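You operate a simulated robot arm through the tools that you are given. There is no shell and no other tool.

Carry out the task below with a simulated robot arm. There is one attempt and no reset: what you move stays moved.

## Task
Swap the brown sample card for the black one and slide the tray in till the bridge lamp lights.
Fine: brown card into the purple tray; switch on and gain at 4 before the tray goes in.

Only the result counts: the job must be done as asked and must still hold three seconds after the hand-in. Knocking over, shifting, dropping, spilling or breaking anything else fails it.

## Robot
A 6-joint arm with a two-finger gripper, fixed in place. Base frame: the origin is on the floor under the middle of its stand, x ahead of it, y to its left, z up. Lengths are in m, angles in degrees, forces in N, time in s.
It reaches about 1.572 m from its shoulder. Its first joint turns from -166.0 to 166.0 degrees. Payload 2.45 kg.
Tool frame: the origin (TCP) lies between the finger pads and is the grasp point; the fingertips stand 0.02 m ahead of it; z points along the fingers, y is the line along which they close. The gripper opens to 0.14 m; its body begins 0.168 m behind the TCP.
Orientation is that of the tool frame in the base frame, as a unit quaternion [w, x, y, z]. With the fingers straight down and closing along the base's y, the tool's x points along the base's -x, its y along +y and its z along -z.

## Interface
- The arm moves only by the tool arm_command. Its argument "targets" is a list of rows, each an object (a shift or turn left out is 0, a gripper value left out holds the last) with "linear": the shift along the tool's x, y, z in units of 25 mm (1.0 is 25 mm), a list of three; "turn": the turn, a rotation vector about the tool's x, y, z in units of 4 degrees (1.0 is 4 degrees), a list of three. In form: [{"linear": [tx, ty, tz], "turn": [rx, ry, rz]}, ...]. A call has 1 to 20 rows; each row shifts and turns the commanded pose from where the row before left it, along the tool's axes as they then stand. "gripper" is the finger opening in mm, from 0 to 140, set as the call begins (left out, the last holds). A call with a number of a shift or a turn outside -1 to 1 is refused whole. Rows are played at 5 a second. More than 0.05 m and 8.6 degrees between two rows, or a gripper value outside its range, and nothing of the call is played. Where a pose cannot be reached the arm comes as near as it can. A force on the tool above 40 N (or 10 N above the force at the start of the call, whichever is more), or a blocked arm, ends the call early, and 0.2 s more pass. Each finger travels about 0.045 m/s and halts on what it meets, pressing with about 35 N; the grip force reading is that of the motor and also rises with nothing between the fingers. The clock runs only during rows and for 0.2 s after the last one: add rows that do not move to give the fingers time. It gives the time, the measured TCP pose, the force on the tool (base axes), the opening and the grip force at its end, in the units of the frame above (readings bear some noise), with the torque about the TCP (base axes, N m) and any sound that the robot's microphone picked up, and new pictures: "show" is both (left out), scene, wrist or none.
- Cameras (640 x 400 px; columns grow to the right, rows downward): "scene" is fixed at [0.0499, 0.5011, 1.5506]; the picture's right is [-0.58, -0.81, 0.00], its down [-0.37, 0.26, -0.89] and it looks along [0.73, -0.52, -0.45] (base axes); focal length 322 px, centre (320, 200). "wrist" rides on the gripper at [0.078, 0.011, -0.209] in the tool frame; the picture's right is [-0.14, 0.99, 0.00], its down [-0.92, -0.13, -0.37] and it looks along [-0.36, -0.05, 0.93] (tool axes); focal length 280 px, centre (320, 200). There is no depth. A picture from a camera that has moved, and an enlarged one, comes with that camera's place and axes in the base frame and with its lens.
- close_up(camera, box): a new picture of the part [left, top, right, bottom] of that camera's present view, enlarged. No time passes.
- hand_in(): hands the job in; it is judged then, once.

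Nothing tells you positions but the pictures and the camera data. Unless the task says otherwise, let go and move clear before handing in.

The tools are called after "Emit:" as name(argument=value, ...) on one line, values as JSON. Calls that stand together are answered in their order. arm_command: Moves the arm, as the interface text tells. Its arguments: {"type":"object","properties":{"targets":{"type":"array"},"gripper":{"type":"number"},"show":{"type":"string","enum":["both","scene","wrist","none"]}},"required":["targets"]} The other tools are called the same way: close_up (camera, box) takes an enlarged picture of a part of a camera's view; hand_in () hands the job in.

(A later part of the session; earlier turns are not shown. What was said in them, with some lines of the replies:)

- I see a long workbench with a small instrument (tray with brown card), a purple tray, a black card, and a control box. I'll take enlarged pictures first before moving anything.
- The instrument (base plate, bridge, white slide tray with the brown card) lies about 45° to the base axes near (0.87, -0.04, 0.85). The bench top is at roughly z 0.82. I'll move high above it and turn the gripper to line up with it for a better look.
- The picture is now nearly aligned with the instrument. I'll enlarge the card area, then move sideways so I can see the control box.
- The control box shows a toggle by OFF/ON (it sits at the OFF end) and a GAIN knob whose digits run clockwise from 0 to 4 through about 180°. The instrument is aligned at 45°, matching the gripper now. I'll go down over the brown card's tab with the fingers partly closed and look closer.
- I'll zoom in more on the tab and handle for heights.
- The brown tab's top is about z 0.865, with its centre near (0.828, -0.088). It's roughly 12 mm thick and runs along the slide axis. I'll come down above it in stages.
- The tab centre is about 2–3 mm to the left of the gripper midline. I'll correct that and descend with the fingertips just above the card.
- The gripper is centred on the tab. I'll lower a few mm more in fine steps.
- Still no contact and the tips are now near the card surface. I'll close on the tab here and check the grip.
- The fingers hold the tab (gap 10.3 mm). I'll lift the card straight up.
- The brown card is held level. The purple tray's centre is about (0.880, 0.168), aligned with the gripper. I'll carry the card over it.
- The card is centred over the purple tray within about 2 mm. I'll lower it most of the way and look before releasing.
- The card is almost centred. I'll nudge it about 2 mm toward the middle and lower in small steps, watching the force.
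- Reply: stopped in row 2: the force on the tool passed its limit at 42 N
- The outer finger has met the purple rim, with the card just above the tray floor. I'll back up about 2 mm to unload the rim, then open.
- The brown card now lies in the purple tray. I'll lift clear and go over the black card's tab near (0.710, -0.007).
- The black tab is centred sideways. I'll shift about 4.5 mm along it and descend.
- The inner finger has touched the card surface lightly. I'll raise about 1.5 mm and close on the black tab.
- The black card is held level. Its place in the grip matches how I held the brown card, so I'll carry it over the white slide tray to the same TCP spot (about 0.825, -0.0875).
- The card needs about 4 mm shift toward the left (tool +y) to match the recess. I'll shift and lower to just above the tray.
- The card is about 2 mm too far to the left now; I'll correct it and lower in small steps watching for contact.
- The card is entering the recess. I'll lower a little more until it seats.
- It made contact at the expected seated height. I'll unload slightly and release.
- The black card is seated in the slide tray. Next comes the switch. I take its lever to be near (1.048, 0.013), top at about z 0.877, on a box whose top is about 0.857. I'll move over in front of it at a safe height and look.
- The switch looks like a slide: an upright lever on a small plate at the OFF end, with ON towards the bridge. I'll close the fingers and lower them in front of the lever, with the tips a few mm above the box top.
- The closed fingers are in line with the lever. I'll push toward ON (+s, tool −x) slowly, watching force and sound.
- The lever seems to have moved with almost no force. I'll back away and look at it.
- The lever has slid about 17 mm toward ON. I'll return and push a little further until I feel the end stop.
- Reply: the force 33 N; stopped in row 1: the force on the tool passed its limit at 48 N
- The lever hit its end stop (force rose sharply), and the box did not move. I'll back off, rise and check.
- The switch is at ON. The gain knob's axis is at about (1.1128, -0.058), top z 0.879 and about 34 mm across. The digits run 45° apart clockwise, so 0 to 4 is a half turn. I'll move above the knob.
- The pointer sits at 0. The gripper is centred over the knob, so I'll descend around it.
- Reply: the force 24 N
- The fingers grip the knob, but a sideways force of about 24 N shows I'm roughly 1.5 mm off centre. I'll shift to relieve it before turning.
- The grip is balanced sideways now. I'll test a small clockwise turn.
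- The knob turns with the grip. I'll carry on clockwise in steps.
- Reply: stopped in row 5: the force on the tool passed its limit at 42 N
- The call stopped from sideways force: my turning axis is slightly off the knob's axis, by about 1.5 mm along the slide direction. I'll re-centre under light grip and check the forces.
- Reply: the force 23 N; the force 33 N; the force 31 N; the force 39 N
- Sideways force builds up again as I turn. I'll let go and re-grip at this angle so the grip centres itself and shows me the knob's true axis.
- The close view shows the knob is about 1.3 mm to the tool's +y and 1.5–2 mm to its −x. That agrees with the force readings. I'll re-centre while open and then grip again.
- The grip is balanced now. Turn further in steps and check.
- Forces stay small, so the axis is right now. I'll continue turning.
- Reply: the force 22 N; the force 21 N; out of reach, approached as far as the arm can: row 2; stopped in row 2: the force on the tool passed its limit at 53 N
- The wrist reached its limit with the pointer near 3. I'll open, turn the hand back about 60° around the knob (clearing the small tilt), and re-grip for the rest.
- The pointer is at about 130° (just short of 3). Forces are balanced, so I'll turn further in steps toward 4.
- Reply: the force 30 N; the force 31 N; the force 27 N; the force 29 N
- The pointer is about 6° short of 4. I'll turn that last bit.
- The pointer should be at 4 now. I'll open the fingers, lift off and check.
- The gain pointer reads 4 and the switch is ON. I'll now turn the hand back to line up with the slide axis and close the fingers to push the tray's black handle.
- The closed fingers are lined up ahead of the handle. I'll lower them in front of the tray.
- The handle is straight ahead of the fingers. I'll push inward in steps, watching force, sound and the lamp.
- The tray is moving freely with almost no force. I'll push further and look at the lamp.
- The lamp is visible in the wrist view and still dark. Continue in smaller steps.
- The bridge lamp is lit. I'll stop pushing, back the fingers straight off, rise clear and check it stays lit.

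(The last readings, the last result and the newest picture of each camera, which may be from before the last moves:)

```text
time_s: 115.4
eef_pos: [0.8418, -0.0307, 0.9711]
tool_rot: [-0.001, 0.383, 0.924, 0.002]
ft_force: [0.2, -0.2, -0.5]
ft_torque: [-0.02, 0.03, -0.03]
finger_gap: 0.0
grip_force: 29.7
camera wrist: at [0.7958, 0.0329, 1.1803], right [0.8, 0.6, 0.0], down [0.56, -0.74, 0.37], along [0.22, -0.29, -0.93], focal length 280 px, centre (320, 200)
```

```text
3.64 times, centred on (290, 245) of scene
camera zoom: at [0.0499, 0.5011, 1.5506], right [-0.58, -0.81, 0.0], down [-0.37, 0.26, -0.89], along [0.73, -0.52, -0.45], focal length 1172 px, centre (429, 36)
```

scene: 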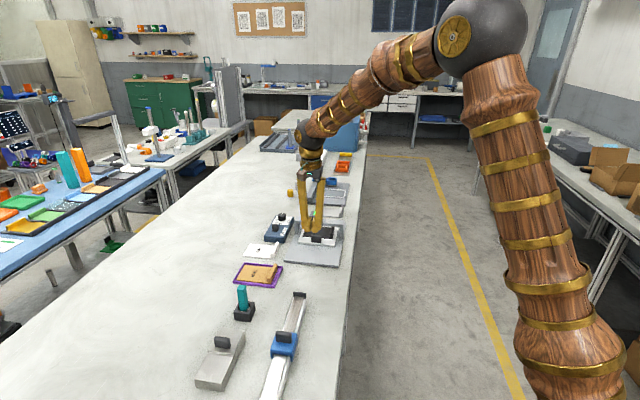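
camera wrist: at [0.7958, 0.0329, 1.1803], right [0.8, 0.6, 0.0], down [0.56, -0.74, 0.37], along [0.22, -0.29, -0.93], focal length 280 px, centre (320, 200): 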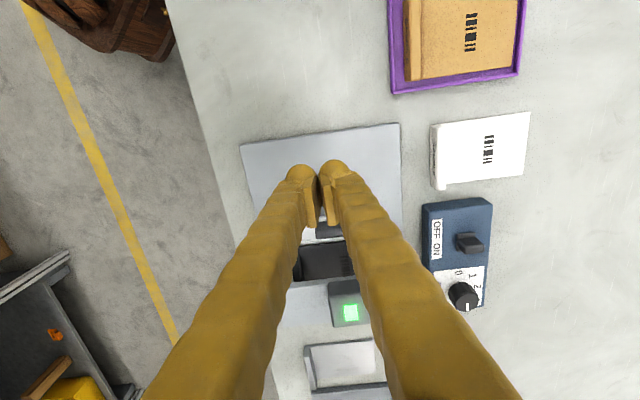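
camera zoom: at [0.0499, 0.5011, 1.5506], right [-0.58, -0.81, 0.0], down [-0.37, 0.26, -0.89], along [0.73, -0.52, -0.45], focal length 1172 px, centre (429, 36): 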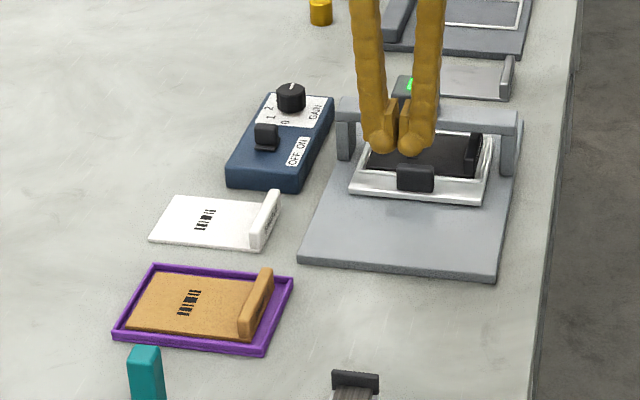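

The lamp stays lit with the fingers away. I'll rise well clear, wait a few seconds and check everything once more.

Emit:
arm_command(targets=[{"linear": [0, 0, -1]}, {"linear": [0, 0, -1]}, {"linear": [0, 0, -1]}, {"linear": [0, 0, -1]}, {"linear": [0.5, -1, -1]}, {"linear": [0.5, -1, -1]}, {"linear": [0.5, -1, -1]}, {"linear": [0.5, -1, 0]}, {"linear": [0, -1, 0]}, {"linear": [0, -1, 0]}, {}, {}, {}, {}, {}, {}, {}, {}, {}, {}])

Emit:
close_up(camera="scene", box=[220, 190, 360, 300])

Emit:
close_up(camera="scene", box=[285, 200, 345, 255])

```text
time_s: 119.6
eef_pos: [0.7027, -0.0995, 1.1457]
tool_rot: [-0.001, 0.383, 0.924, 0.001]
ft_force: [0.1, 0.1, -0.4]
ft_torque: [-0.03, 0.03, 0.0]
finger_gap: 0.0002
grip_force: 29.0
camera wrist: at [0.6554, -0.0358, 1.3559], right [0.8, 0.6, 0.0], down [0.56, -0.74, 0.37], along [0.22, -0.29, -0.93], focal length 280 px, centre (320, 200)
```

scene: 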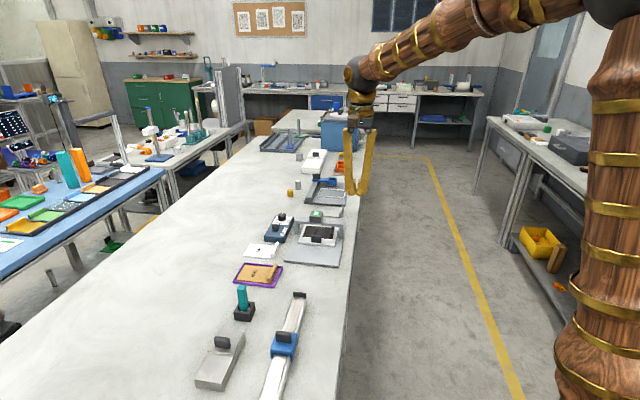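
wrist: 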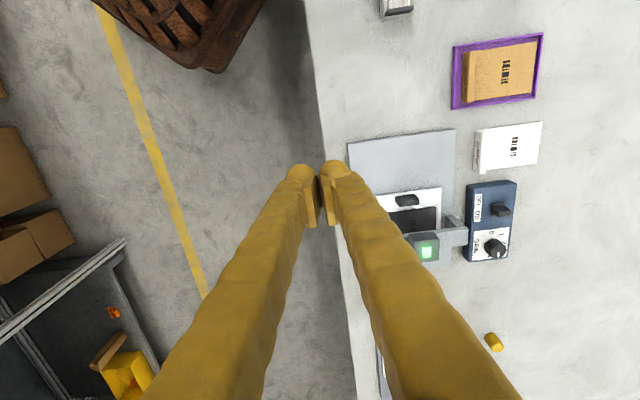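

```text
3.64 times, centred on (290, 245) of scene
camera zoom: at [0.0499, 0.5011, 1.5506], right [-0.58, -0.81, 0.0], down [-0.37, 0.26, -0.89], along [0.73, -0.52, -0.45], focal length 1172 px, centre (429, 36)
```

zoom: 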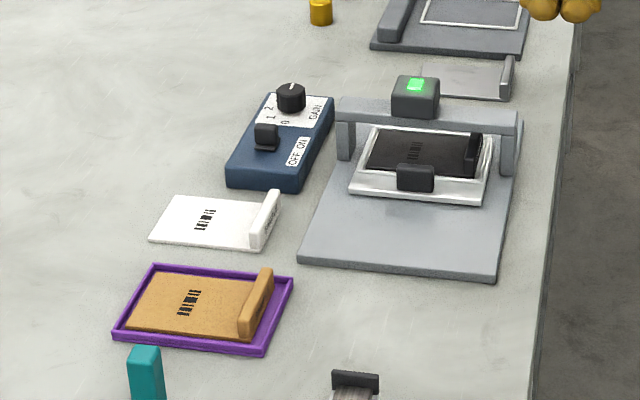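

```text
7.27 times, centred on (315, 228) of scene
camera zoom: at [0.0499, 0.5011, 1.5506], right [-0.58, -0.81, 0.0], down [-0.37, 0.26, -0.89], along [0.73, -0.52, -0.45], focal length 2344 px, centre (356, 0)
```

zoom: 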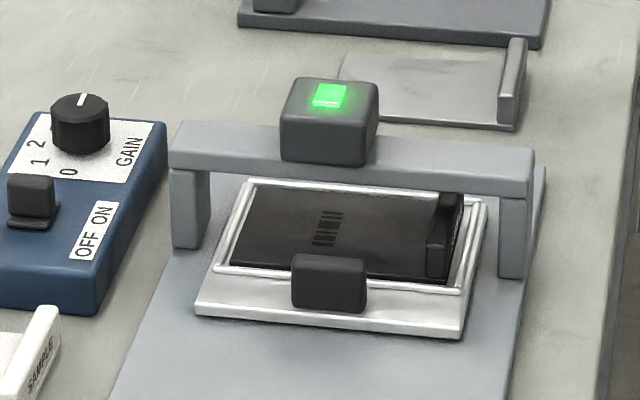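

The black card sits in the tray under the bridge and the lamp has stayed lit for several seconds. The brown card lies in the purple tray, the switch is ON and the gain is at 4. Nothing else has moved and the arm is clear, so I'm handing in.

Emit:
hand_in()

```text
The job is handed in.
```

The swap is done, and I've handed the job in. When I last checked, a few seconds after backing the arm off, the bridge lamp was still lit.

- **Cards:** the brown card lies flat in the purple tray, and the black card sits in the slide tray.
- **Switch and gain:** both were set before the tray went in. The switch is against its stop at ON, and the gain pointer is within about a degree of 4.
- **Tray:** I pushed it in until the lamp lit, then stopped and backed the fingers straight off.

The force limit stopped the arm four times. It touched the purple tray's rim once and the switch's end stop once, and it stopped twice while turning the gain knob. In the pictures the purple tray and the control box had not shifted, and I saw nothing else knocked or moved.
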